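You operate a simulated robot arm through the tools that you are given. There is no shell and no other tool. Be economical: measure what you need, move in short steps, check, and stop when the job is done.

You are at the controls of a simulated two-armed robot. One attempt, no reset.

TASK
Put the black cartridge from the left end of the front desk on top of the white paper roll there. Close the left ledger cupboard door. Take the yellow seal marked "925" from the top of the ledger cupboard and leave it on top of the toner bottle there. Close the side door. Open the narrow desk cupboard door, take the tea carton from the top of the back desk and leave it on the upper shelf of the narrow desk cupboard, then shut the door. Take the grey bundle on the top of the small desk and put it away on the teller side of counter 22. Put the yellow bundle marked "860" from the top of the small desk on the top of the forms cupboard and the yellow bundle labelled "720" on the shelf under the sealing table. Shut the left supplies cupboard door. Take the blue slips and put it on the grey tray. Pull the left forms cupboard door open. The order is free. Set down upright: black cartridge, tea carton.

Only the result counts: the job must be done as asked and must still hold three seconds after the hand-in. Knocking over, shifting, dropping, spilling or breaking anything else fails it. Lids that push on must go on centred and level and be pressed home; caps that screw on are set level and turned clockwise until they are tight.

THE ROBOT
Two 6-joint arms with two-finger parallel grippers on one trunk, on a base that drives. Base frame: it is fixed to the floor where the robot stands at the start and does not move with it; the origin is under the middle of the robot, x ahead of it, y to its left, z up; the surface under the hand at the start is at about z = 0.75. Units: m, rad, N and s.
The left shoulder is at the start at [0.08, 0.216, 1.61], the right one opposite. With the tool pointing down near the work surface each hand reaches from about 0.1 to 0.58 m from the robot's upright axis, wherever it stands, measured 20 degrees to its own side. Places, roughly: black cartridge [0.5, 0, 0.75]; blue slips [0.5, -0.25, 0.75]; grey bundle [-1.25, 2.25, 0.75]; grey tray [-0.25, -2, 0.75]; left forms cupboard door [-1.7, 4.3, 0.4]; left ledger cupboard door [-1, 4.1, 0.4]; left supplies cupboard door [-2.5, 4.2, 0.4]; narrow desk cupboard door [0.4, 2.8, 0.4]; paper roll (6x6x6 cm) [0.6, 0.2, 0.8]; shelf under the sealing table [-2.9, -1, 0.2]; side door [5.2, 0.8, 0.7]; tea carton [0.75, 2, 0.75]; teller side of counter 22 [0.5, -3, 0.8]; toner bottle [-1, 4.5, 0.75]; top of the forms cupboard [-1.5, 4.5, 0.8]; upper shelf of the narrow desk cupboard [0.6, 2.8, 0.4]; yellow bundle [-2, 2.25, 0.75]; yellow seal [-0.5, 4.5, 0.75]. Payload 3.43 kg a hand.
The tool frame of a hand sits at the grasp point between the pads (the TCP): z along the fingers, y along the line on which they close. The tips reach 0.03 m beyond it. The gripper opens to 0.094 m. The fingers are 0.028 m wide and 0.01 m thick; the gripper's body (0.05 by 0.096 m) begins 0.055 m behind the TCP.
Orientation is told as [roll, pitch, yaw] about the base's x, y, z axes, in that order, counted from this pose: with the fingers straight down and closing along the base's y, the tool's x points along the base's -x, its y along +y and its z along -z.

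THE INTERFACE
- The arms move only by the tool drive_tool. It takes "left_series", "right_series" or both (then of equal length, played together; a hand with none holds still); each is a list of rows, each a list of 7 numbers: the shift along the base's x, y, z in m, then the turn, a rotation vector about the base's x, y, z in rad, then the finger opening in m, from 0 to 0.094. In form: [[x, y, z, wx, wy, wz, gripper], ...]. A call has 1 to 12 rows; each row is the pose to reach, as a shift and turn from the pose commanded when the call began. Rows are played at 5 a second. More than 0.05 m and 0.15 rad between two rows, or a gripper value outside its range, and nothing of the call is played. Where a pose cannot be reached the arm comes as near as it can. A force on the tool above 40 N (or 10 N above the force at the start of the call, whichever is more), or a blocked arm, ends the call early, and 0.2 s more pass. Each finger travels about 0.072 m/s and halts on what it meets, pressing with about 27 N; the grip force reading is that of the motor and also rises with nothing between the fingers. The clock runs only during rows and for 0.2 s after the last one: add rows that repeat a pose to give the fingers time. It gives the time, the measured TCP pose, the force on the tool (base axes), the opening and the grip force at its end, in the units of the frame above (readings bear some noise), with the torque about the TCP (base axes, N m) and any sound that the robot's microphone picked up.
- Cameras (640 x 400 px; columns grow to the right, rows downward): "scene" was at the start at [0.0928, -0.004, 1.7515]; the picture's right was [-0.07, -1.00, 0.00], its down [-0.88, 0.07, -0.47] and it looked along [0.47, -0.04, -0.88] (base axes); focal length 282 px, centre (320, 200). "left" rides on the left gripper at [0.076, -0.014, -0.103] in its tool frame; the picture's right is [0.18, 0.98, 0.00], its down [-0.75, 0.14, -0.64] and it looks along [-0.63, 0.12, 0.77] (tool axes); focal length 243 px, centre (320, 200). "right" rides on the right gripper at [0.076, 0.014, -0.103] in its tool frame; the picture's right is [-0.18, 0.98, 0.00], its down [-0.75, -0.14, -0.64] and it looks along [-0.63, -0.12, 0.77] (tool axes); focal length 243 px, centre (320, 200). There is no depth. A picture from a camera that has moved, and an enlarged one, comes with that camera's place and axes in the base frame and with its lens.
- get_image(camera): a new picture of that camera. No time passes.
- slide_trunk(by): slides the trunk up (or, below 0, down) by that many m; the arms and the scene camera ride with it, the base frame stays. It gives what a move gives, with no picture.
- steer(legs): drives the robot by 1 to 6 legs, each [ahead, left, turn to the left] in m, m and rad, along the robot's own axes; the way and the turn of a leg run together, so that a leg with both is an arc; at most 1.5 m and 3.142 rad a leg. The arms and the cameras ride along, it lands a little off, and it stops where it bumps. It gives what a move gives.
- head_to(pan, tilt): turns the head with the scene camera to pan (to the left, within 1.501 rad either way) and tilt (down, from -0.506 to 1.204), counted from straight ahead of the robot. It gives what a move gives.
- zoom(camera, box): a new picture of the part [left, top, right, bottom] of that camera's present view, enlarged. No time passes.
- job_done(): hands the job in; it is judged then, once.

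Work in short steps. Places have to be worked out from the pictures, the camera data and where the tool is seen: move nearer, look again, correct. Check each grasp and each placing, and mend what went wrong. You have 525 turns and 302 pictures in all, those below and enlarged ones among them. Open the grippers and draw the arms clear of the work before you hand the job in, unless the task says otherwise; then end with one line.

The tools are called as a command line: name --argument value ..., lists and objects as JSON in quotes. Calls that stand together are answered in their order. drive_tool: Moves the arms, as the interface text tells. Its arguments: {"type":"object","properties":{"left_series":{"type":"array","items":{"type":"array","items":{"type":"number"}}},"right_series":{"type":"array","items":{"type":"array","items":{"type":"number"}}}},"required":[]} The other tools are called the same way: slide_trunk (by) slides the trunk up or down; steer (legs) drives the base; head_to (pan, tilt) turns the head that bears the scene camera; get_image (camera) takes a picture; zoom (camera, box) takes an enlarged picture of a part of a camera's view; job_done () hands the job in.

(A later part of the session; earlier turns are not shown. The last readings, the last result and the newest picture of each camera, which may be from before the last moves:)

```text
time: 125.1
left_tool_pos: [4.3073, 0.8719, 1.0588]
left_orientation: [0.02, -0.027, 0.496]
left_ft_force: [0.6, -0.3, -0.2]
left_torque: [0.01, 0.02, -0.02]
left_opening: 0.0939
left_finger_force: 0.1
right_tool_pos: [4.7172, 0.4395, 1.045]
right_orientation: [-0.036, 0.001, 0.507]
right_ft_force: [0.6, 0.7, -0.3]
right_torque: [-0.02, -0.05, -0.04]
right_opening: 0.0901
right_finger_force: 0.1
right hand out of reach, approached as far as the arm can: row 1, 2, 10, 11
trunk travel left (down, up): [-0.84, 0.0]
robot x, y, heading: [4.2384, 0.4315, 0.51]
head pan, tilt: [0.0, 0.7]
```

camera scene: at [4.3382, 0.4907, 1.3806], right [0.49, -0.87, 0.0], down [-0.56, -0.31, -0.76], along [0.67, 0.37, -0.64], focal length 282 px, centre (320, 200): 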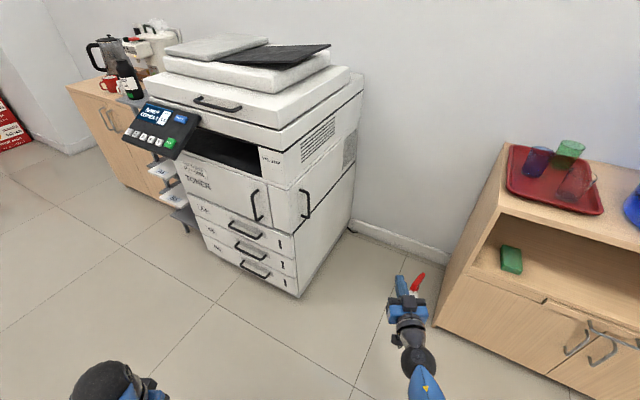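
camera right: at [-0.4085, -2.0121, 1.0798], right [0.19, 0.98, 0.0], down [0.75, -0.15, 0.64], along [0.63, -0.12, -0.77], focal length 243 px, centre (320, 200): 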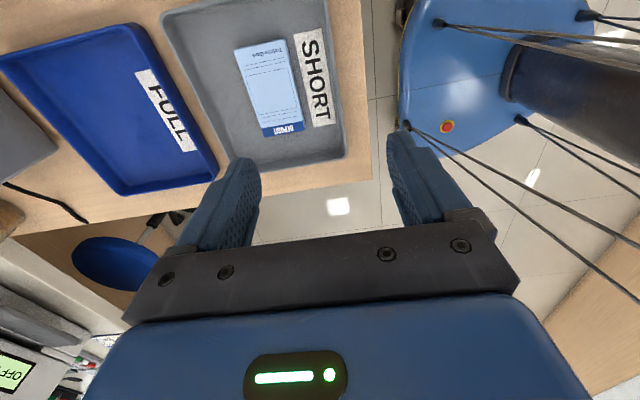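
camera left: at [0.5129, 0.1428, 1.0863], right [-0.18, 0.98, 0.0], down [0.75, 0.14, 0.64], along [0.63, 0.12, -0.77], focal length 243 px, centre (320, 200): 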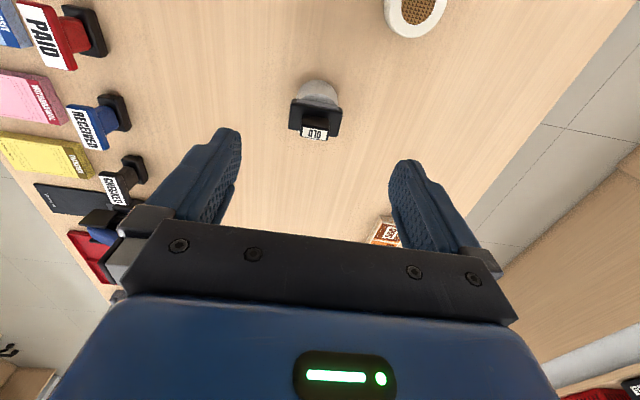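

I turn west and drive back along the south aisle.

steer --legs '[[0, 0, 2.632], [0.5, 0.79, 0], [0.44, 0.79, 0], [1.5, 0, 0], [1.5, 0, 0], [0.7, 0, 0]]'

steer --legs '[[0, 0, -1.571], [1.3, 0, 0]]'

head_to --pan -0.4 --tilt 0.5

get_image --camera "scene"

```text
time: 158.1
left_tool_pos: [-0.7026, -1.4452, 1.0589]
left_orientation: [0.019, -0.029, 3.112]
left_ft_force: [0.4, -0.1, 0.9]
left_torque: [0.0, -0.01, -0.01]
left_opening: 0.094
left_finger_force: 0.1
right_tool_pos: [-0.8427, -0.8669, 1.045]
right_orientation: [-0.033, -0.004, 3.124]
right_ft_force: [0.8, -0.1, -0.3]
right_torque: [0.0, 0.01, 0.01]
right_opening: 0.09
right_finger_force: 0.1
trunk travel left (down, up): [-0.84, 0.0]
robot x, y, heading: [-0.4258, -1.0967, 3.125]
head pan, tilt: [0.0, 0.7]
```

```text
time: 168.5
left_tool_pos: [-0.7658, 0.4832, 1.0591]
left_orientation: [0.018, -0.028, 1.553]
left_ft_force: [0.2, 0.5, -0.8]
left_torque: [0.03, 0.02, 0.02]
left_opening: 0.0941
left_finger_force: 0.1
right_tool_pos: [-0.1891, 0.6293, 1.0447]
right_orientation: [-0.034, -0.004, 1.563]
right_ft_force: [0.2, -0.2, -0.2]
right_torque: [-0.02, -0.02, -0.04]
right_opening: 0.0902
right_finger_force: 0.0
trunk travel left (down, up): [-0.84, 0.0]
robot x, y, heading: [-0.4187, 0.2097, 1.562]
head pan, tilt: [0.0, 0.7]
```

```text
time: 169.3
left_tool_pos: [-0.7659, 0.4854, 1.0581]
left_orientation: [0.019, -0.026, 1.554]
left_ft_force: [0.2, 0.7, 0.3]
left_torque: [0.0, 0.02, -0.02]
left_opening: 0.0941
left_finger_force: 0.1
right_tool_pos: [-0.1892, 0.6283, 1.0435]
right_orientation: [-0.035, -0.004, 1.563]
right_ft_force: [-0.5, 0.2, 0.4]
right_torque: [-0.05, 0.0, -0.01]
right_opening: 0.0897
right_finger_force: 0.1
trunk travel left (down, up): [-0.84, 0.0]
robot x, y, heading: [-0.4189, 0.2111, 1.565]
head pan, tilt: [-0.4, 0.499]
```

```text
245 pictures are left
camera scene: at [-0.3838, 0.3255, 1.7982], right [0.92, -0.39, 0.0], down [-0.19, -0.44, -0.88], along [0.35, 0.81, -0.48], focal length 282 px, centre (320, 200)
```

scene: 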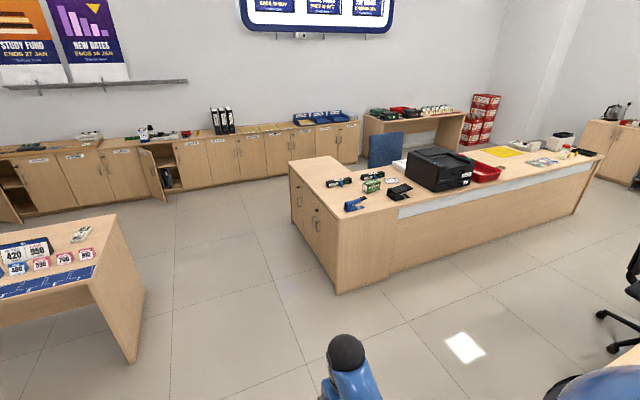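

zoom --camera "scene" --box '[280, 140, 440, 240]'

zoom --camera "scene" --box '[0, 80, 320, 280]'

```text
4.00 times, centred on (360, 190) of scene
camera zoom: at [-0.3838, 0.3255, 1.7982], right [0.92, -0.39, 0.0], down [-0.19, -0.44, -0.88], along [0.35, 0.81, -0.48], focal length 1128 px, centre (160, 240)
```

zoom: 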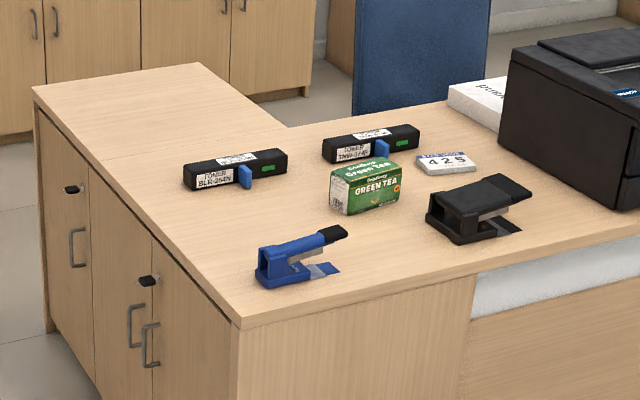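

```text
2.00 times, centred on (160, 180) of scene
camera zoom: at [-0.3838, 0.3255, 1.7982], right [0.92, -0.39, 0.0], down [-0.19, -0.44, -0.88], along [0.35, 0.81, -0.48], focal length 564 px, centre (640, 240)
```

zoom: 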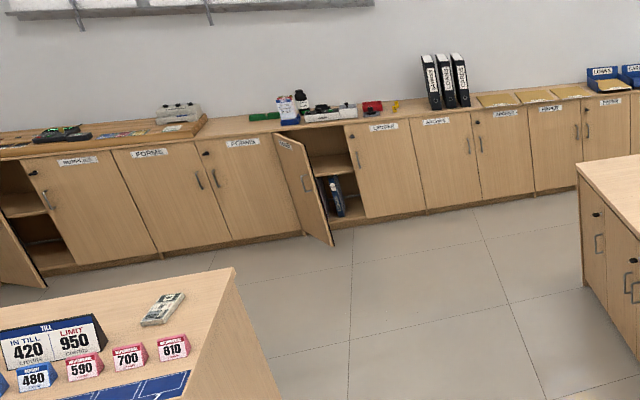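

The narrow door is the far one on the desk's west end (x≈.395, y≈2.55–2.92); green tea carton at about (.82, 2.07). I drive north to (−.4, 2.3) and face the desk.

steer --legs '[[1.1, 0, 0], [1.0, 0, 0], [0, 0, -1.565]]'

head_to --pan 0 --tilt 0.75

get_image --camera "scene"

```text
time: 183.6
left_tool_pos: [-0.1427, 2.6648, 1.0585]
left_orientation: [0.019, -0.028, -0.01]
left_ft_force: [0.6, 0.2, 1.4]
left_torque: [-0.03, -0.02, -0.02]
left_opening: 0.0941
left_finger_force: 0.1
right_tool_pos: [0.0057, 2.0874, 1.0447]
right_orientation: [-0.035, -0.004, -0.001]
right_ft_force: [0.6, 0.2, -0.1]
right_torque: [0.02, 0.01, -0.01]
right_opening: 0.0898
right_finger_force: 0.0
trunk travel left (down, up): [-0.84, 0.0]
robot x, y, heading: [-0.4157, 2.3116, -0.003]
head pan, tilt: [-0.4, 0.499]
```

```text
time: 184.5
left_tool_pos: [-0.1436, 2.6644, 1.0583]
left_orientation: [0.019, -0.028, -0.011]
left_ft_force: [0.3, -0.2, 0.1]
left_torque: [0.0, -0.01, 0.01]
left_opening: 0.0939
left_finger_force: 0.1
right_tool_pos: [0.0055, 2.0879, 1.0439]
right_orientation: [-0.036, -0.004, 0.0]
right_ft_force: [-0.8, 0.5, -0.3]
right_torque: [0.0, -0.01, -0.02]
right_opening: 0.0897
right_finger_force: 0.1
trunk travel left (down, up): [-0.84, 0.0]
robot x, y, heading: [-0.4165, 2.3149, 0.001]
head pan, tilt: [0.0, 0.75]
```

```text
242 pictures are left
camera scene: at [-0.3029, 2.3155, 1.7764], right [0.0, -1.0, 0.0], down [-0.68, 0.0, -0.73], along [0.73, 0.0, -0.68], focal length 282 px, centre (320, 200)
```

scene: 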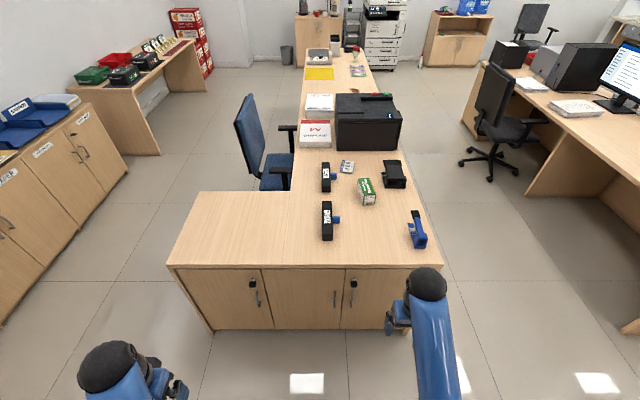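

zoom --camera "scene" --box '[160, 240, 440, 340]'

zoom --camera "scene" --box '[300, 150, 440, 250]'

```text
2.29 times, centred on (300, 290) of scene
camera zoom: at [-0.3029, 2.3155, 1.7764], right [0.0, -1.0, 0.0], down [-0.68, 0.0, -0.73], along [0.73, 0.0, -0.68], focal length 644 px, centre (366, -6)
```

zoom: 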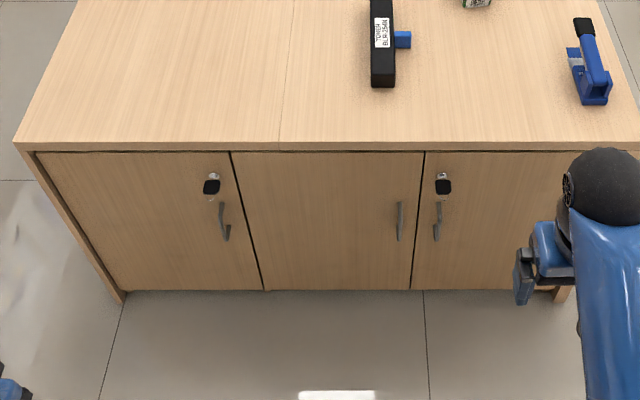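

```text
4.00 times, centred on (370, 200) of scene
camera zoom: at [-0.3029, 2.3155, 1.7764], right [0.0, -1.0, 0.0], down [-0.68, 0.0, -0.73], along [0.73, 0.0, -0.68], focal length 1128 px, centre (120, 200)
```

zoom: 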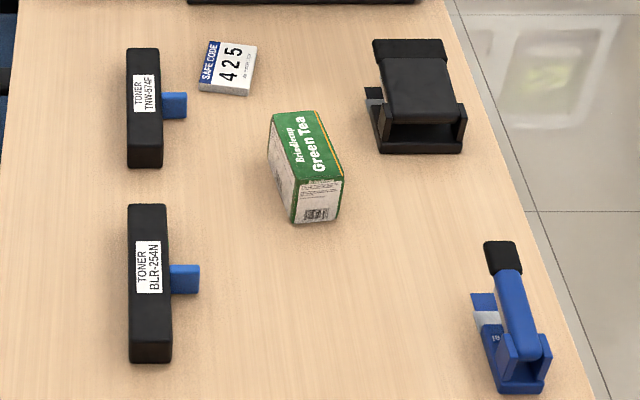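

Door: y 2.572–2.94, handle bar at y≈2.614, z .41–.57, hinge on the north side. Tea carton ≈14×5.8×6.5 cm, yaw ≈+0.12, west end at x≈.76. I bring the left hand forward and pitch it to point ahead.

drive_tool --left_series '[[0.045, -0.035, 0, 0, 0, 0, 0.09], [0.09, -0.07, 0, 0, 0, 0, 0.09], [0.135, -0.105, 0, 0, 0, 0, 0.09], [0.18, -0.14, 0, 0, 0, 0, 0.09]]'

drive_tool --left_series '[[0, 0, 0.01, 0, -0.14, 0, 0.09], [0, 0, 0.02, 0, -0.28, 0, 0.09], [0, 0, 0.03, 0, -0.42, 0, 0.09], [0, 0, 0.04, 0, -0.56, 0, 0.09], [0, 0, 0.05, 0, -0.7, 0, 0.09], [0, 0, 0.06, 0, -0.84, 0, 0.09], [0, 0, 0.07, 0, -0.98, 0, 0.09], [0, 0, 0.08, 0, -1.12, 0, 0.09], [0, 0, 0.09, 0, -1.26, 0, 0.09], [0, 0, 0.1, 0, -1.4, 0, 0.06], [0, 0, 0.1, 0, -1.45, 0, 0.05]]'

slide_trunk --by -0.4

```text
refused: row 1 steps farther than a row can; nothing moved
```

```text
time: 185.2
left_tool_pos: [-0.0698, 2.6573, 1.1125]
left_orientation: [0.131, -0.448, -0.264]
left_ft_force: [-0.1, 0.7, 0.1]
left_torque: [0.0, -0.01, 0.03]
left_opening: 0.0901
left_finger_force: 0.0
right_tool_pos: [0.0054, 2.0865, 1.0412]
right_orientation: [-0.033, -0.002, -0.001]
right_ft_force: [0.3, 0.4, -0.3]
right_torque: [-0.02, -0.03, 0.0]
right_opening: 0.09
right_finger_force: 0.0
trunk travel left (down, up): [-0.84, 0.0]
robot x, y, heading: [-0.415, 2.3179, 0.0]
head pan, tilt: [0.0, 0.75]
stopped in row 3 (left hand): the arm was blocked; the commanded pose is now the measured one
```

```text
time: 189.0
left_tool_pos: [-0.0706, 2.6588, 0.7158]
left_orientation: [0.137, -0.452, -0.262]
left_ft_force: [0.0, -0.5, 0.9]
left_torque: [0.0, 0.0, 0.02]
left_opening: 0.0902
left_finger_force: 0.1
right_tool_pos: [0.006, 2.088, 0.643]
right_orientation: [-0.034, -0.004, 0.003]
right_ft_force: [0.4, -0.1, -0.9]
right_torque: [0.02, 0.0, 0.01]
right_opening: 0.0899
right_finger_force: 0.0
trunk travel left (down, up): [-0.44, 0.4]
robot x, y, heading: [-0.4175, 2.3154, 0.001]
head pan, tilt: [0.0, 0.75]
```

The step was too long and the fold blocked. I move the left hand forward in smaller steps and level it out.

drive_tool --left_series '[[0.03, -0.035, 0, -0.03, 0.1, 0.06, 0.09], [0.06, -0.07, 0, -0.06, 0.2, 0.12, 0.09], [0.09, -0.1, 0, -0.09, 0.3, 0.18, 0.09], [0.12, -0.13, 0, -0.12, 0.4, 0.24, 0.09], [0.15, -0.14, 0, -0.13, 0.45, 0.26, 0.09]]'

drive_tool --left_series '[[0, 0, 0.01, 0, -0.14, 0, 0.09], [0, 0, 0.02, 0, -0.28, 0, 0.09], [0, 0, 0.03, 0, -0.42, 0, 0.09], [0, 0, 0.04, 0, -0.56, 0, 0.09], [0, 0, 0.05, 0, -0.7, 0, 0.09], [0, 0, 0.06, 0, -0.84, 0, 0.09], [0, 0, 0.07, 0, -0.98, 0, 0.09], [0, 0, 0.08, 0, -1.12, 0, 0.09], [0, 0, 0.09, 0, -1.26, 0, 0.09], [0, 0, 0.1, 0, -1.4, 0, 0.06]]'

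```text
time: 190.2
left_tool_pos: [0.092, 2.5139, 0.6665]
left_orientation: [-0.049, -0.013, 0.052]
left_ft_force: [0.4, 0.4, 0.1]
left_torque: [0.01, -0.02, 0.04]
left_opening: 0.09
left_finger_force: 0.1
left hand out of reach, approached as far as the arm can: row 3, 4, 5
right_tool_pos: [0.006, 2.0875, 0.6438]
right_orientation: [-0.035, -0.001, 0.0]
right_ft_force: [-0.2, -0.6, -0.1]
right_torque: [-0.03, 0.03, 0.0]
right_opening: 0.09
right_finger_force: 0.1
trunk travel left (down, up): [-0.44, 0.4]
robot x, y, heading: [-0.4126, 2.313, -0.002]
head pan, tilt: [0.0, 0.75]
```

```text
time: 192.4
left_tool_pos: [0.0924, 2.5149, 0.7665]
left_orientation: [-0.359, -1.407, 0.317]
left_ft_force: [-0.5, 1.0, -0.5]
left_torque: [0.0, 0.01, 0.03]
left_opening: 0.0603
left_finger_force: 0.1
right_tool_pos: [0.0058, 2.0884, 0.6435]
right_orientation: [-0.035, -0.004, 0.0]
right_ft_force: [-0.1, -0.5, 0.4]
right_torque: [0.01, 0.01, 0.01]
right_opening: 0.0904
right_finger_force: 0.1
trunk travel left (down, up): [-0.44, 0.4]
robot x, y, heading: [-0.4178, 2.3161, -0.003]
head pan, tilt: [0.0, 0.75]
```

Left hand now points ahead. I lower the trunk 0.27 m and drive so the hand lines up with the handle, 8 cm short.

slide_trunk --by -0.27

steer --legs '[[0.17, 0.1, 0]]'

get_image --camera "left"

get_image --camera "scene"

```text
time: 195.2
left_tool_pos: [0.0927, 2.5153, 0.4983]
left_orientation: [-0.358, -1.404, 0.316]
left_ft_force: [-0.1, -1.0, 0.7]
left_torque: [0.02, 0.01, -0.01]
left_opening: 0.06
left_finger_force: 0.0
right_tool_pos: [0.005, 2.0871, 0.3744]
right_orientation: [-0.035, -0.003, -0.001]
right_ft_force: [0.3, -0.5, 1.0]
right_torque: [-0.02, 0.0, -0.02]
right_opening: 0.0897
right_finger_force: 0.0
trunk travel left (down, up): [-0.17, 0.67]
robot x, y, heading: [-0.4133, 2.3108, -0.0]
head pan, tilt: [0.0, 0.75]
```

```text
time: 196.8
left_tool_pos: [0.2614, 2.6162, 0.497]
left_orientation: [-0.362, -1.404, 0.315]
left_ft_force: [-0.1, 0.0, 0.0]
left_torque: [-0.03, 0.0, -0.01]
left_opening: 0.06
left_finger_force: 0.1
right_tool_pos: [0.1746, 2.1887, 0.3736]
right_orientation: [-0.033, -0.006, -0.001]
right_ft_force: [0.1, -0.3, 0.2]
right_torque: [0.0, 0.01, 0.0]
right_opening: 0.0898
right_finger_force: 0.2
trunk travel left (down, up): [-0.17, 0.67]
robot x, y, heading: [-0.2455, 2.4151, -0.002]
head pan, tilt: [0.0, 0.75]
```

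```text
239 pictures are left
camera left: at [0.1478, 2.6025, 0.439], right [0.01, 0.97, -0.24], down [-0.51, 0.21, 0.83], along [0.86, 0.11, 0.5], focal length 243 px, centre (320, 200)
```

left: 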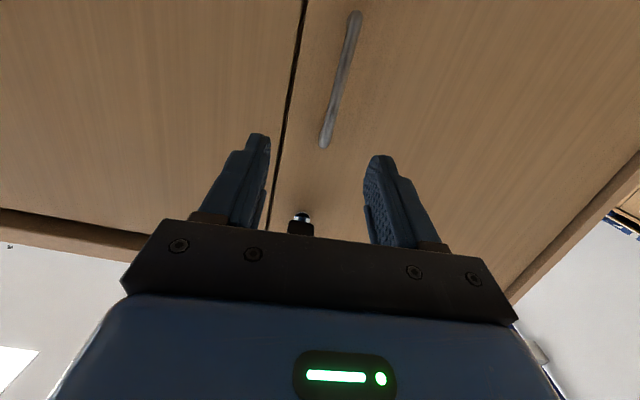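

```text
238 pictures are left
camera scene: at [-0.1333, 2.4162, 1.1062], right [0.0, -1.0, 0.0], down [-0.68, 0.0, -0.73], along [0.73, 0.0, -0.68], focal length 282 px, centre (320, 200)
```

scene: 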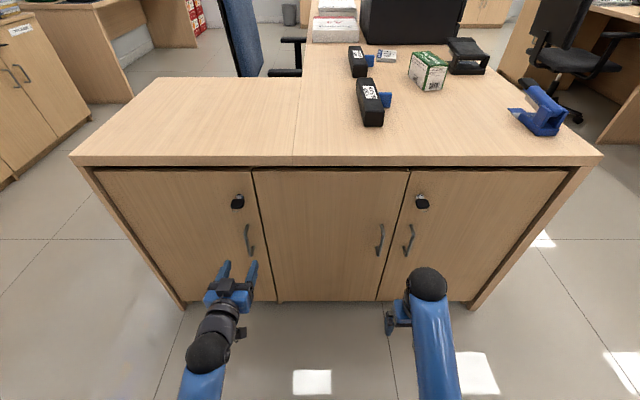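

The handle bar sits at y≈2.618, z≈.41–.51, straight ahead. I advance with open fingers around it.

drive_tool --left_series '[[0.02, 0.002, -0.02, 0, 0, 0, 0.07], [0.04, 0.002, -0.035, 0, 0, 0, 0.07], [0.06, 0.002, -0.035, 0, 0, 0, 0.07], [0.075, 0.002, -0.035, 0, 0, 0, 0.07], [0.085, 0.002, -0.035, 0, 0, 0, 0.07], [0.09, 0.002, -0.035, 0, 0, 0, 0.07]]'

get_image --camera "left"

```text
time: 198.2
left_tool_pos: [0.3508, 2.6184, 0.4622]
left_orientation: [-0.359, -1.405, 0.312]
left_ft_force: [-0.8, 0.5, 0.1]
left_torque: [0.02, 0.0, -0.01]
left_opening: 0.0699
left_finger_force: 0.1
right_tool_pos: [0.1745, 2.188, 0.3745]
right_orientation: [-0.035, -0.002, 0.001]
right_ft_force: [0.1, -0.6, 0.2]
right_torque: [0.03, 0.03, -0.03]
right_opening: 0.0901
right_finger_force: 0.1
trunk travel left (down, up): [-0.17, 0.67]
robot x, y, heading: [-0.2463, 2.4139, 0.0]
head pan, tilt: [0.0, 0.75]
```

```text
237 pictures are left
camera left: at [0.2377, 2.6044, 0.4039], right [0.01, 0.97, -0.24], down [-0.51, 0.21, 0.83], along [0.86, 0.11, 0.5], focal length 243 px, centre (320, 200)
```

left: 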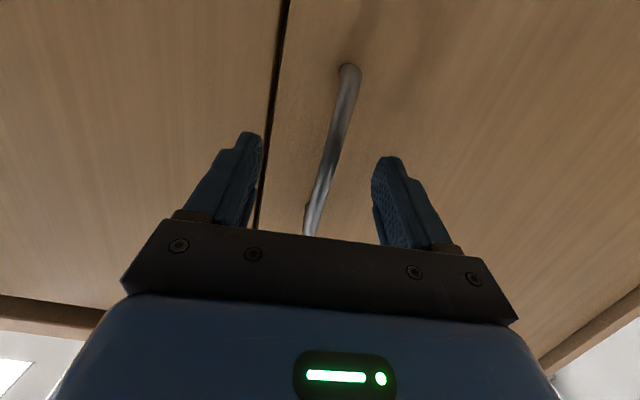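

The bar is between the fingertips. I close on it.

drive_tool --left_series '[[0.004, 0, 0, 0, 0, 0, 0.05], [0.006, 0, 0, 0, 0, 0, 0.02], [0.006, 0, 0, 0, 0, 0, 0.0], [0.006, 0, 0, 0, 0, 0, 0.0]]'

```text
time: 199.2
left_tool_pos: [0.3564, 2.6213, 0.4619]
left_orientation: [-0.344, -1.407, 0.304]
left_ft_force: [2.5, 24.0, 0.8]
left_torque: [1.43, 0.35, 0.27]
left_opening: 0.0112
left_finger_force: 45.0
right_tool_pos: [0.1759, 2.1906, 0.3744]
right_orientation: [-0.038, -0.004, 0.002]
right_ft_force: [0.3, -0.1, 0.6]
right_torque: [0.02, 0.03, 0.0]
right_opening: 0.0902
right_finger_force: 0.0
trunk travel left (down, up): [-0.17, 0.67]
robot x, y, heading: [-0.2424, 2.4183, 0.003]
head pan, tilt: [0.0, 0.75]
```

Bar gripped, slightly off-centre. I ease y by 3 mm and pull along the door's arc, turning the hand with it.

drive_tool --left_series '[[0, 0.003, 0, 0, 0, 0, 0], [-0.016, 0.006, 0, 0, 0, -0.05, 0], [-0.032, 0.009, 0, 0, 0, -0.1, 0], [-0.048, 0.013, 0, 0, 0, -0.15, 0], [-0.063, 0.018, 0, 0, 0, -0.2, 0], [-0.078, 0.023, 0, 0, 0, -0.25, 0], [-0.093, 0.029, 0, 0, 0, -0.3, 0]]'

get_image --camera "scene"

```text
time: 200.8
left_tool_pos: [0.2638, 2.6503, 0.4622]
left_orientation: [-0.351, -1.409, 0.01]
left_ft_force: [9.5, 23.8, 5.2]
left_torque: [1.53, 0.17, 0.44]
left_opening: 0.011
left_finger_force: 44.8
right_tool_pos: [0.1756, 2.1887, 0.3735]
right_orientation: [-0.037, -0.003, -0.001]
right_ft_force: [0.1, -0.5, 0.3]
right_torque: [0.0, -0.01, 0.02]
right_opening: 0.0899
right_finger_force: 0.0
trunk travel left (down, up): [-0.17, 0.67]
robot x, y, heading: [-0.2456, 2.413, -0.0]
head pan, tilt: [0.0, 0.75]
```

```text
236 pictures are left
camera scene: at [-0.1338, 2.4172, 1.1063], right [0.0, -1.0, 0.0], down [-0.68, 0.0, -0.73], along [0.73, 0.0, -0.68], focal length 282 px, centre (320, 200)
```

scene: 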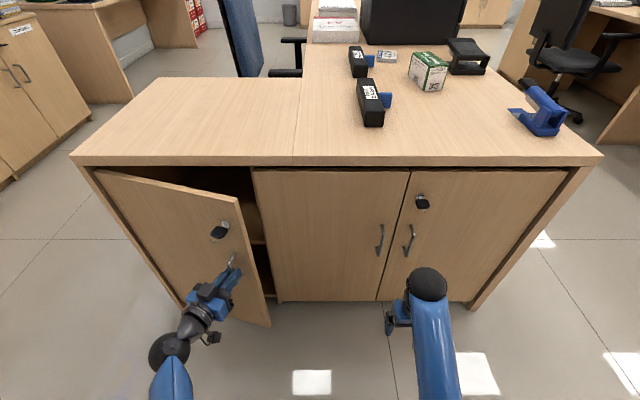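

The door opens. I continue the arc to about 0.7 rad.

drive_tool --left_series '[[-0.014, 0.0075, 0, 0, 0, -0.05, 0], [-0.028, 0.015, 0, 0, 0, -0.1, 0], [-0.042, 0.023, 0, 0, 0, -0.15, 0], [-0.0555, 0.032, 0, 0, 0, -0.2, 0], [-0.068, 0.042, 0, 0, 0, -0.25, 0], [-0.081, 0.0525, 0, 0, 0, -0.3, 0], [-0.093, 0.064, 0, 0, 0, -0.35, 0], [-0.104, 0.075, 0, 0, 0, -0.4, 0]]'

get_image --camera "scene"

```text
time: 202.6
left_tool_pos: [0.1621, 2.724, 0.4636]
left_orientation: [-0.353, -1.409, -0.382]
left_ft_force: [22.9, 22.1, 9.5]
left_torque: [0.65, -1.28, 0.34]
left_opening: 0.0112
left_finger_force: 44.6
right_tool_pos: [0.1752, 2.1882, 0.3733]
right_orientation: [-0.037, -0.003, 0.001]
right_ft_force: [0.6, -0.6, -0.1]
right_torque: [-0.03, -0.03, 0.0]
right_opening: 0.0899
right_finger_force: 0.0
trunk travel left (down, up): [-0.17, 0.67]
robot x, y, heading: [-0.2452, 2.4135, -0.001]
head pan, tilt: [0.0, 0.75]
```

```text
235 pictures are left
camera scene: at [-0.1335, 2.4165, 1.1063], right [0.0, -1.0, 0.0], down [-0.68, 0.0, -0.73], along [0.73, 0.0, -0.68], focal length 282 px, centre (320, 200)
```

scene: 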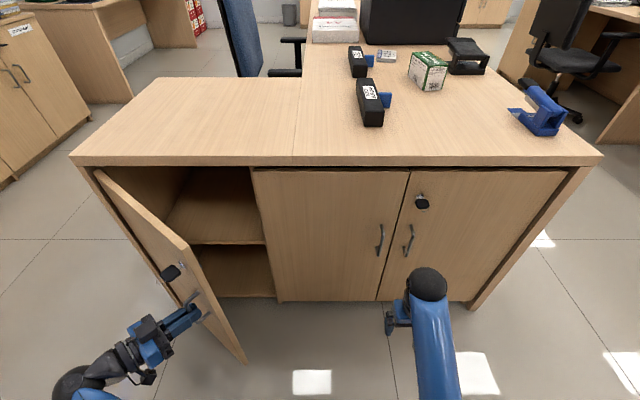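

About 50° open now. I try the arc 0.3 rad further.

drive_tool --left_series '[[-0.0105, 0.012, 0, 0, 0, -0.05, 0], [-0.0205, 0.025, 0, 0, 0, -0.1, 0], [-0.03, 0.038, 0, 0, 0, -0.15, 0], [-0.0385, 0.051, 0, 0, 0, -0.2, 0], [-0.046, 0.065, 0, 0, 0, -0.25, 0], [-0.052, 0.079, 0, 0, 0, -0.3, 0]]'

get_image --camera "scene"

```text
time: 203.7
left_tool_pos: [0.1311, 2.7643, 0.4631]
left_orientation: [-0.349, -1.415, -0.647]
left_ft_force: [-13.6, -8.7, 18.2]
left_torque: [0.88, -0.97, -0.24]
left_opening: 0.011
left_finger_force: 44.7
left hand out of reach, approached as far as the arm can: row 4, 5
right_tool_pos: [0.1734, 2.1864, 0.3744]
right_orientation: [-0.034, -0.005, 0.0]
right_ft_force: [-0.2, 0.1, -0.7]
right_torque: [0.02, -0.04, 0.0]
right_opening: 0.09
right_finger_force: 0.1
trunk travel left (down, up): [-0.17, 0.67]
robot x, y, heading: [-0.2444, 2.4167, 0.004]
head pan, tilt: [0.0, 0.75]
stopped in row 5 (left hand): the force on the tool passed its limit at 54 N (the readings are from after the stop); the commanded pose is now the measured one
```

```text
234 pictures are left
camera scene: at [-0.1367, 2.4134, 1.1065], right [0.0, -1.0, 0.0], down [-0.68, 0.0, -0.73], along [0.73, 0.0, -0.68], focal length 282 px, centre (320, 200)
```

scene: 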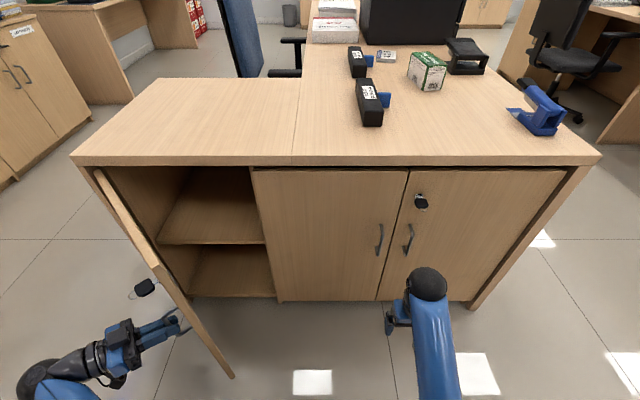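

Arm limit reached at ~60°. I open the fingers and back off by rotating the base slightly left, which draws the hand straight off the handle.

drive_tool --left_series '[[0, 0, 0, 0, 0, 0, 0.04], [0, 0, 0, 0, 0, 0, 0.08], [0, 0, 0, 0, 0, 0, 0.09]]'

steer --legs '[[0, 0, 0.25]]'

get_image --camera "scene"

```text
time: 204.5
left_tool_pos: [0.1324, 2.7648, 0.4595]
left_orientation: [-0.398, -1.408, -0.591]
left_ft_force: [-0.1, -0.1, -0.1]
left_torque: [-0.02, -0.01, -0.03]
left_opening: 0.09
left_finger_force: 0.0
right_tool_pos: [0.1734, 2.187, 0.374]
right_orientation: [-0.034, -0.004, 0.0]
right_ft_force: [0.7, 0.0, -0.6]
right_torque: [0.01, -0.02, -0.03]
right_opening: 0.0901
right_finger_force: 0.0
trunk travel left (down, up): [-0.17, 0.67]
robot x, y, heading: [-0.2456, 2.4138, -0.002]
head pan, tilt: [0.0, 0.75]
```

```text
time: 205.8
left_tool_pos: [0.0338, 2.8484, 0.4583]
left_orientation: [-0.399, -1.409, -0.339]
left_ft_force: [0.3, 0.5, 0.1]
left_torque: [0.02, -0.01, 0.0]
left_opening: 0.0898
left_finger_force: 0.0
right_tool_pos: [0.2177, 2.2989, 0.3741]
right_orientation: [-0.035, -0.004, 0.254]
right_ft_force: [0.6, 0.4, 0.8]
right_torque: [0.0, -0.02, 0.02]
right_opening: 0.0899
right_finger_force: 0.1
trunk travel left (down, up): [-0.17, 0.67]
robot x, y, heading: [-0.2452, 2.4109, 0.249]
head pan, tilt: [0.0, 0.75]
```

```text
233 pictures are left
camera scene: at [-0.1388, 2.4435, 1.1063], right [0.25, -0.97, 0.0], down [-0.66, -0.17, -0.73], along [0.71, 0.18, -0.68], focal length 282 px, centre (320, 200)
```

scene: 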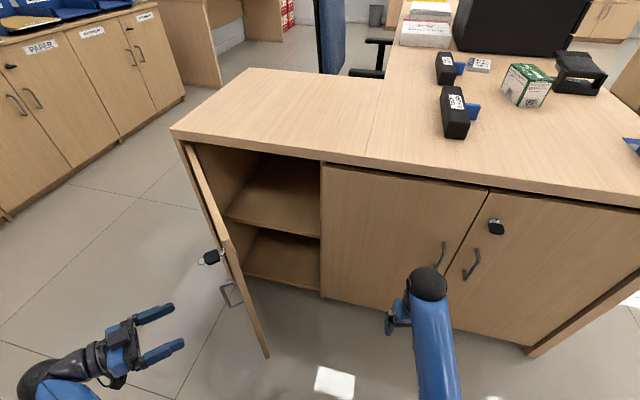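

Now I'll push the door from inside with the right hand by sweeping the base left. First rotate 0.6 to bring the right hand to the opening.

steer --legs '[[0, 0, 0.6]]'

drive_tool --right_series '[[0.03, 0.01, 0, 0, 0, 0, 0.05], [0.06, 0.02, 0, 0, 0, 0, 0.02], [0.09, 0.03, 0, 0, 0, 0, 0], [0.11, 0.04, 0, 0, 0, 0, 0]]'

head_to --pan -0.5 --tilt 0.8

get_image --camera "scene"

```text
time: 207.8
left_tool_pos: [-0.2602, 2.9309, 0.4584]
left_orientation: [-0.399, -1.41, 0.262]
left_ft_force: [0.3, 0.0, -0.4]
left_torque: [-0.02, 0.0, -0.02]
left_opening: 0.09
left_finger_force: 0.0
right_tool_pos: [0.2013, 2.5816, 0.3739]
right_orientation: [-0.034, -0.003, 0.854]
right_ft_force: [0.6, -0.1, 0.9]
right_torque: [0.02, -0.01, -0.03]
right_opening: 0.0897
right_finger_force: 0.0
trunk travel left (down, up): [-0.17, 0.67]
robot x, y, heading: [-0.2463, 2.4118, 0.855]
head pan, tilt: [0.0, 0.75]
```

```text
time: 208.8
left_tool_pos: [-0.2609, 2.9288, 0.4592]
left_orientation: [-0.398, -1.408, 0.261]
left_ft_force: [-0.5, -0.2, 0.0]
left_torque: [0.01, -0.01, 0.0]
left_opening: 0.0902
left_finger_force: 0.1
right_tool_pos: [0.3106, 2.622, 0.3738]
right_orientation: [-0.035, -0.004, 0.851]
right_ft_force: [-0.3, 0.5, 0.0]
right_torque: [-0.03, -0.04, 0.01]
right_opening: 0.0001
right_finger_force: 27.0
trunk travel left (down, up): [-0.17, 0.67]
robot x, y, heading: [-0.2511, 2.4142, 0.85]
head pan, tilt: [0.0, 0.75]
```

```text
time: 209.8
left_tool_pos: [-0.2602, 2.9305, 0.459]
left_orientation: [-0.398, -1.409, 0.259]
left_ft_force: [-0.2, 0.3, -0.8]
left_torque: [0.0, 0.0, -0.02]
left_opening: 0.0902
left_finger_force: 0.2
right_tool_pos: [0.3104, 2.6213, 0.3736]
right_orientation: [-0.034, -0.003, 0.853]
right_ft_force: [0.7, -0.4, 0.7]
right_torque: [0.01, 0.06, 0.0]
right_opening: 0.0
right_finger_force: 26.9
trunk travel left (down, up): [-0.17, 0.67]
robot x, y, heading: [-0.2448, 2.415, 0.856]
head pan, tilt: [-0.499, 0.799]
```

```text
232 pictures are left
camera scene: at [-0.1526, 2.4657, 1.1023], right [0.35, -0.94, 0.0], down [-0.67, -0.25, -0.7], along [0.65, 0.24, -0.72], focal length 282 px, centre (320, 200)
```

scene: 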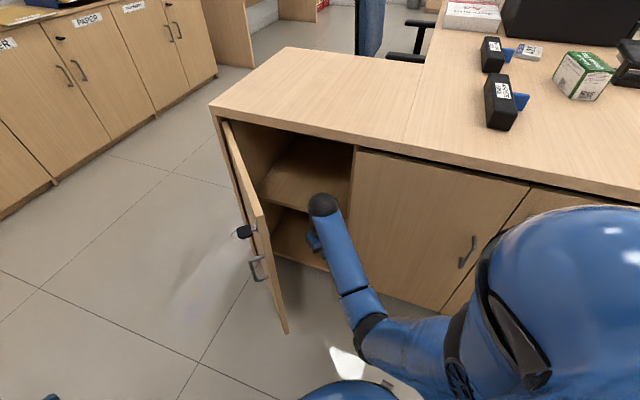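

The right hand is inside the door. I sweep it open by turning the base left 0.65.

steer --legs '[[0, 0, 0.6]]'

head_to --pan -1.0 --tilt 0.8

get_image --camera "scene"

```text
time: 212.2
left_tool_pos: [-0.5504, 2.8296, 0.4596]
left_orientation: [-0.396, -1.409, 0.861]
left_ft_force: [-0.3, 0.0, 0.6]
left_torque: [0.01, -0.01, -0.01]
left_opening: 0.0901
left_finger_force: 0.1
right_tool_pos: [0.0971, 2.8961, 0.3734]
right_orientation: [-0.036, 0.001, 1.45]
right_ft_force: [-1.9, -8.3, 4.9]
right_torque: [1.0, -0.1, 0.2]
right_opening: 0.0001
right_finger_force: 27.4
trunk travel left (down, up): [-0.17, 0.67]
robot x, y, heading: [-0.2434, 2.4118, 1.46]
head pan, tilt: [-0.499, 0.799]
stopped in leg 1: the force on the tool passed its limit at 42 N (the readings are from after the stop); the commanded pose is now the measured one
```

```text
time: 213.1
left_tool_pos: [-0.5504, 2.8297, 0.4598]
left_orientation: [-0.395, -1.41, 0.858]
left_ft_force: [0.2, 0.3, 0.4]
left_torque: [0.01, 0.01, -0.01]
left_opening: 0.0899
left_finger_force: 0.0
right_tool_pos: [0.0965, 2.8965, 0.3738]
right_orientation: [-0.037, 0.002, 1.451]
right_ft_force: [-2.4, -12.3, 5.5]
right_torque: [1.48, -0.03, 0.26]
right_opening: 0.0001
right_finger_force: 27.1
trunk travel left (down, up): [-0.17, 0.67]
robot x, y, heading: [-0.2442, 2.413, 1.458]
head pan, tilt: [-1.0, 0.799]
```

```text
231 pictures are left
camera scene: at [-0.172, 2.4774, 1.1025], right [0.44, -0.9, 0.0], down [-0.64, -0.32, -0.7], along [0.63, 0.31, -0.72], focal length 282 px, centre (320, 200)
```

scene: 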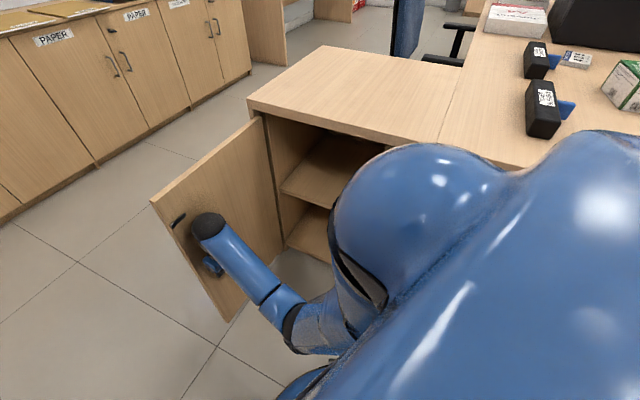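

Door is open to ~90°. I raise the trunk 0.4 m, move back left, and turn to face the desk near the carton.

slide_trunk --by 0.4

steer --legs '[[0, 0.2, 0], [0, 0, -1.34]]'

drive_tool --right_series '[[-0.03, 0, 0.04, 0, 0, 0, 0], [-0.06, 0, 0.08, 0, 0, 0, 0], [-0.09, 0, 0.12, 0, 0, 0, 0], [-0.12, 0, 0.16, 0, 0, 0, 0.03], [-0.12, 0, 0.2, 0, 0, 0, 0.05]]' --left_series '[[0, 0, 0, 0, 0, 0, 0.09], [0, 0, 0, 0, 0, 0, 0.09], [0, 0, 0, 0, 0, 0, 0.09], [0, 0, 0, 0, 0, 0, 0.09], [0, 0, 0, 0, 0, 0, 0.09]]'

steer --legs '[[0.17, -0.575, 0]]'

head_to --pan 0.2 --tilt 0.75

get_image --camera "scene"

```text
time: 216.9
left_tool_pos: [-0.5495, 2.8306, 0.859]
left_orientation: [-0.399, -1.409, 0.862]
left_ft_force: [0.3, -0.4, 0.4]
left_torque: [0.02, 0.0, 0.01]
left_opening: 0.0898
left_finger_force: 0.1
right_tool_pos: [0.0968, 2.8971, 0.7732]
right_orientation: [-0.037, 0.002, 1.452]
right_ft_force: [-1.0, 0.1, 0.3]
right_torque: [0.0, 0.0, -0.02]
right_opening: 0.0
right_finger_force: 27.6
trunk travel left (down, up): [-0.57, 0.27]
robot x, y, heading: [-0.2481, 2.4115, 1.455]
head pan, tilt: [-1.0, 0.799]
```

```text
time: 221.8
left_tool_pos: [-0.1057, 2.8272, 0.8589]
left_orientation: [-0.4, -1.409, -0.479]
left_ft_force: [0.4, 0.7, 0.2]
left_torque: [-0.02, 0.02, 0.01]
left_opening: 0.0902
left_finger_force: 0.0
right_tool_pos: [0.1055, 2.2111, 0.7709]
right_orientation: [-0.038, 0.004, 0.111]
right_ft_force: [0.2, -0.5, -0.4]
right_torque: [0.0, 0.01, 0.01]
right_opening: 0.0
right_finger_force: 27.0
trunk travel left (down, up): [-0.57, 0.27]
robot x, y, heading: [-0.4464, 2.4366, 0.115]
head pan, tilt: [-1.0, 0.799]
```

```text
time: 223.0
left_tool_pos: [-0.1054, 2.8261, 0.859]
left_orientation: [-0.402, -1.407, -0.476]
left_ft_force: [-0.7, -0.1, -0.4]
left_torque: [-0.01, -0.01, -0.02]
left_opening: 0.0901
left_finger_force: 0.1
right_tool_pos: [0.0267, 2.2057, 0.7773]
right_orientation: [-0.037, 0.003, 0.11]
right_ft_force: [0.2, -0.4, -0.5]
right_torque: [0.02, 0.02, -0.03]
right_opening: 0.0502
right_finger_force: 0.1
right hand out of reach, approached as far as the arm can: row 1, 2, 3, 4, 5
trunk travel left (down, up): [-0.57, 0.27]
robot x, y, heading: [-0.4434, 2.4355, 0.116]
head pan, tilt: [-1.0, 0.799]
```

```text
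time: 226.4
left_tool_pos: [0.1282, 2.2731, 0.86]
left_orientation: [-0.4, -1.408, -0.474]
left_ft_force: [-0.1, -0.6, 0.0]
left_torque: [0.0, 0.01, 0.01]
left_opening: 0.0899
left_finger_force: 0.0
right_tool_pos: [0.2644, 1.6533, 0.7772]
right_orientation: [-0.036, 0.0, 0.115]
right_ft_force: [0.9, -0.5, -1.3]
right_torque: [0.01, 0.02, 0.0]
right_opening: 0.0498
right_finger_force: 0.0
trunk travel left (down, up): [-0.57, 0.27]
robot x, y, heading: [-0.2068, 1.8815, 0.121]
head pan, tilt: [-1.0, 0.799]
```

```text
time: 227.8
left_tool_pos: [0.1281, 2.2719, 0.8598]
left_orientation: [-0.397, -1.409, -0.476]
left_ft_force: [0.1, 0.2, -0.6]
left_torque: [0.01, -0.01, 0.02]
left_opening: 0.09
left_finger_force: 0.1
right_tool_pos: [0.2643, 1.653, 0.7778]
right_orientation: [-0.036, 0.0, 0.115]
right_ft_force: [-0.1, -0.7, -0.3]
right_torque: [0.0, 0.0, 0.01]
right_opening: 0.05
right_finger_force: 0.1
trunk travel left (down, up): [-0.57, 0.27]
robot x, y, heading: [-0.2097, 1.8817, 0.121]
head pan, tilt: [0.201, 0.75]
```

```text
230 pictures are left
camera scene: at [-0.0998, 1.9102, 1.5063], right [0.31, -0.95, 0.0], down [-0.65, -0.21, -0.73], along [0.69, 0.23, -0.68], focal length 282 px, centre (320, 200)
```

scene: 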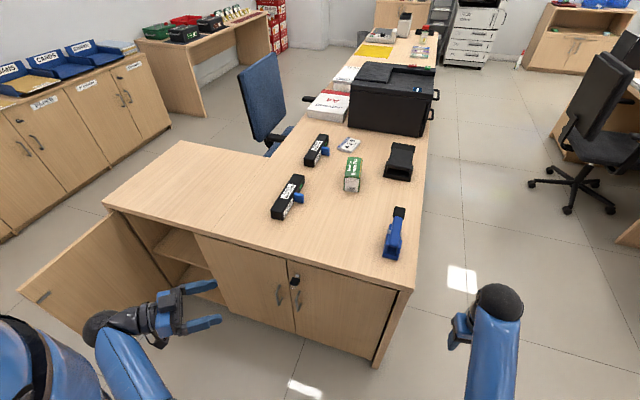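

I reorient the left hand: yaw +1.0 to align with the carton while bringing it forward, then pitch it ~35° below level.

drive_tool --left_series '[[0.034, -0.0325, 0.005, 0, 0, 0.125, 0.09], [0.068, -0.065, 0.01, 0, 0, 0.25, 0.09], [0.102, -0.0975, 0.015, 0, 0, 0.375, 0.09], [0.136, -0.13, 0.02, 0, 0, 0.5, 0.09], [0.17, -0.1625, 0.03, 0, 0, 0.625, 0.09], [0.204, -0.195, 0.04, 0, 0, 0.75, 0.09], [0.238, -0.2275, 0.05, 0, 0, 0.875, 0.09], [0.27, -0.26, 0.06, 0, 0, 1.0, 0.09]]'

drive_tool --left_series '[[0, 0, 0, -0.013, 0.11, 0, 0.09], [0, 0, 0, -0.027, 0.22, 0, 0.09], [0, 0, 0, -0.04, 0.335, 0, 0.09], [0, 0, 0, -0.054, 0.45, 0, 0.09]]'

get_image --camera "left"

```text
time: 229.6
left_tool_pos: [0.3996, 2.0093, 0.9174]
left_orientation: [-0.413, -1.405, 0.537]
left_ft_force: [-0.4, 0.9, -1.2]
left_torque: [-0.01, 0.02, -0.03]
left_opening: 0.09
left_finger_force: 0.1
right_tool_pos: [0.2663, 1.6529, 0.776]
right_orientation: [-0.036, 0.0, 0.115]
right_ft_force: [-0.4, -0.5, -0.7]
right_torque: [0.04, 0.01, 0.02]
right_opening: 0.0504
right_finger_force: 0.0
trunk travel left (down, up): [-0.57, 0.27]
robot x, y, heading: [-0.2069, 1.8771, 0.117]
head pan, tilt: [0.201, 0.75]
```

```text
time: 230.6
left_tool_pos: [0.3979, 2.0133, 0.9187]
left_orientation: [-0.086, -0.965, 0.23]
left_ft_force: [-0.2, 0.7, 0.1]
left_torque: [0.02, -0.01, 0.01]
left_opening: 0.0899
left_finger_force: 0.0
right_tool_pos: [0.265, 1.6532, 0.7773]
right_orientation: [-0.037, 0.002, 0.115]
right_ft_force: [0.3, 1.0, 0.3]
right_torque: [0.0, 0.03, -0.01]
right_opening: 0.05
right_finger_force: 0.0
trunk travel left (down, up): [-0.57, 0.27]
robot x, y, heading: [-0.2038, 1.878, 0.119]
head pan, tilt: [0.201, 0.75]
```

```text
229 pictures are left
camera left: at [0.2758, 1.9778, 0.9158], right [-0.26, 0.95, -0.2], down [-0.13, 0.17, 0.98], along [0.96, 0.28, 0.08], focal length 243 px, centre (320, 200)
```

left: 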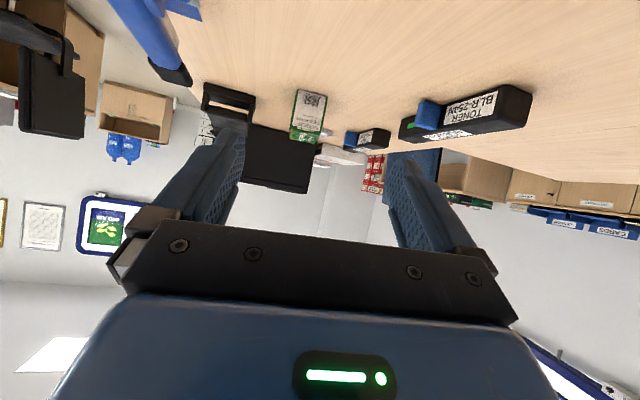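

Hand heading ≈.125 with 35° down-tilt; carton ahead. I drive 0.27 m forward, and check.

steer --legs '[[0.27, 0, 0]]'

drive_tool --left_series '[[0, 0, -0.03, 0.025, 0, -0.015, 0.09], [0, 0, -0.06, 0.05, 0, -0.03, 0.09], [0, 0, -0.06, 0.05, 0, -0.03, 0.09]]'

get_image --camera "left"

get_image --camera "scene"

```text
time: 232.5
left_tool_pos: [0.6661, 2.0452, 0.92]
left_orientation: [-0.088, -0.965, 0.232]
left_ft_force: [1.0, -0.3, -0.4]
left_torque: [0.0, -0.01, 0.0]
left_opening: 0.0902
left_finger_force: 0.1
right_tool_pos: [0.5315, 1.6859, 0.7789]
right_orientation: [-0.037, -0.001, 0.116]
right_ft_force: [-0.1, -0.7, -0.4]
right_torque: [-0.01, -0.02, 0.01]
right_opening: 0.0499
right_finger_force: 0.1
trunk travel left (down, up): [-0.57, 0.27]
robot x, y, heading: [0.0586, 1.9092, 0.122]
head pan, tilt: [0.201, 0.75]
```

```text
time: 233.3
left_tool_pos: [0.6653, 2.0467, 0.8584]
left_orientation: [-0.003, -0.974, 0.13]
left_ft_force: [-0.2, 0.3, 0.9]
left_torque: [0.03, 0.02, -0.02]
left_opening: 0.0901
left_finger_force: 0.0
right_tool_pos: [0.5319, 1.6859, 0.7778]
right_orientation: [-0.036, 0.002, 0.116]
right_ft_force: [-0.1, 0.4, 0.2]
right_torque: [-0.01, 0.02, 0.0]
right_opening: 0.05
right_finger_force: 0.1
trunk travel left (down, up): [-0.57, 0.27]
robot x, y, heading: [0.059, 1.9125, 0.119]
head pan, tilt: [0.201, 0.75]
```

```text
228 pictures are left
camera left: at [0.5416, 2.0143, 0.8537], right [-0.23, 0.96, -0.15], down [-0.12, 0.13, 0.98], along [0.97, 0.24, 0.09], focal length 243 px, centre (320, 200)
```

left: 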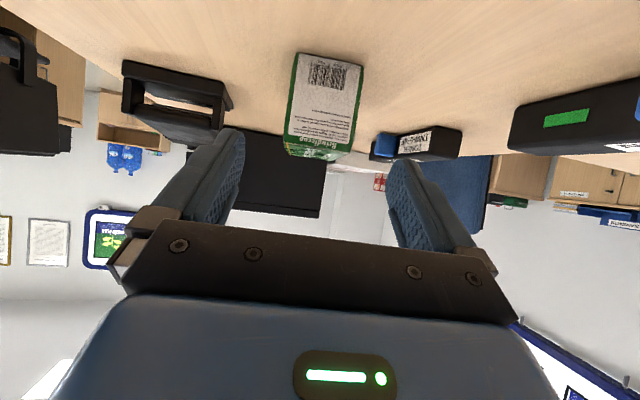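

```text
227 pictures are left
camera scene: at [0.1684, 1.9422, 1.5063], right [0.32, -0.95, 0.0], down [-0.65, -0.21, -0.73], along [0.69, 0.23, -0.68], focal length 282 px, centre (320, 200)
```

scene: 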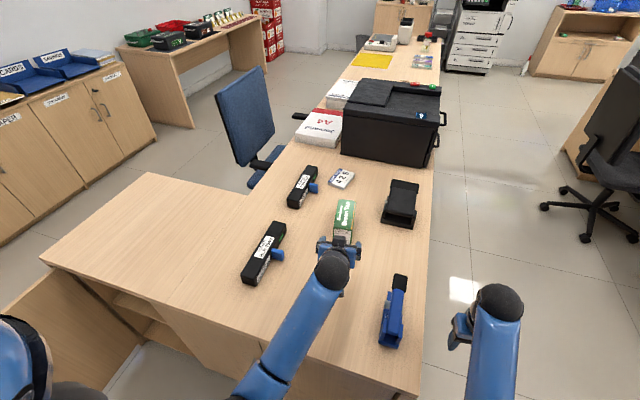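

Carton end face: x≈.764, y≈2.060, ~6 cm wide, 8 cm tall. I lower to z≈.80 and slide forward so the fingers straddle it.

drive_tool --left_series '[[0, 0, -0.03, 0, 0, 0, 0.092], [0, 0, -0.057, 0, 0, 0, 0.092], [0.04, 0.005, -0.057, 0, 0, 0, 0.092], [0.075, 0.009, -0.057, 0, 0, 0, 0.092], [0.105, 0.013, -0.057, 0, 0, 0, 0.092], [0.122, 0.015, -0.057, 0, 0, 0, 0.092], [0.122, 0.015, -0.057, 0, 0, 0, 0.092]]'

get_image --camera "left"

zoom --camera "scene" --box '[240, 150, 440, 275]'

```text
time: 234.9
left_tool_pos: [0.7901, 2.0615, 0.8025]
left_orientation: [-0.002, -0.975, 0.132]
left_ft_force: [-0.4, 0.1, 0.9]
left_torque: [0.03, 0.01, -0.01]
left_opening: 0.0919
left_finger_force: 0.0
right_tool_pos: [0.5321, 1.6861, 0.7775]
right_orientation: [-0.036, 0.0, 0.114]
right_ft_force: [0.2, -0.3, 0.1]
right_torque: [0.01, 0.01, 0.01]
right_opening: 0.05
right_finger_force: 0.1
trunk travel left (down, up): [-0.57, 0.27]
robot x, y, heading: [0.0595, 1.9117, 0.122]
head pan, tilt: [0.201, 0.75]
```

```text
226 pictures are left
camera left: at [0.6641, 2.0301, 0.7968], right [-0.23, 0.96, -0.15], down [-0.13, 0.13, 0.98], along [0.97, 0.24, 0.09], focal length 243 px, centre (320, 200)
```

left: 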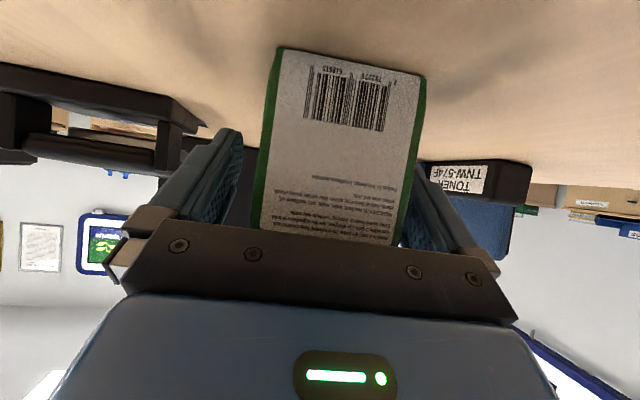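

```text
3.20 times, centred on (340, 212) of scene
camera zoom: at [0.1676, 1.9425, 1.5064], right [0.32, -0.95, 0.0], down [-0.65, -0.21, -0.73], along [0.69, 0.23, -0.68], focal length 902 px, centre (256, 160)
```

zoom: 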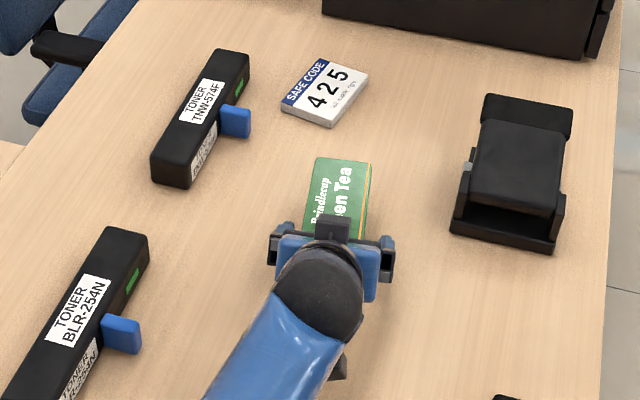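

Fingers straddle the carton, it lies ~4 mm to +y. I adjust, close and lift slightly.

drive_tool --left_series '[[0, 0.004, 0, 0, 0, 0, 0.075], [0, 0.004, 0, 0, 0, 0, 0.055], [0, 0.004, 0, 0, 0, 0, 0.05], [0, 0.004, 0, 0, 0, 0, 0.05], [0, 0.004, 0.02, 0, 0, 0, 0.05], [0, 0.004, 0.06, 0, 0, 0, 0.05], [0, 0.004, 0.06, 0, 0, 0, 0.05]]'

get_image --camera "left"

```text
time: 236.5
left_tool_pos: [0.7882, 2.0637, 0.8612]
left_orientation: [0.001, -0.971, 0.132]
left_ft_force: [0.8, -0.6, -1.9]
left_torque: [0.0, 0.01, 0.01]
left_opening: 0.07
left_finger_force: 27.0
right_tool_pos: [0.5321, 1.6847, 0.7772]
right_orientation: [-0.038, 0.001, 0.115]
right_ft_force: [0.4, -0.1, 0.2]
right_torque: [0.02, -0.01, -0.01]
right_opening: 0.0502
right_finger_force: 0.0
trunk travel left (down, up): [-0.57, 0.27]
robot x, y, heading: [0.059, 1.9125, 0.119]
head pan, tilt: [0.201, 0.75]
```

```text
224 pictures are left
camera left: at [0.6646, 2.0333, 0.857], right [-0.23, 0.96, -0.15], down [-0.12, 0.13, 0.98], along [0.97, 0.24, 0.09], focal length 243 px, centre (320, 200)
```

left: 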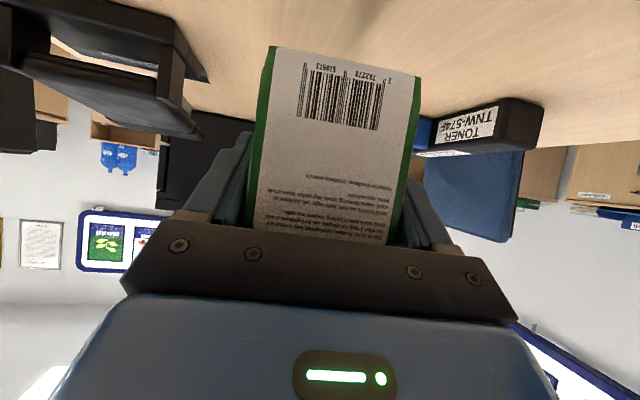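

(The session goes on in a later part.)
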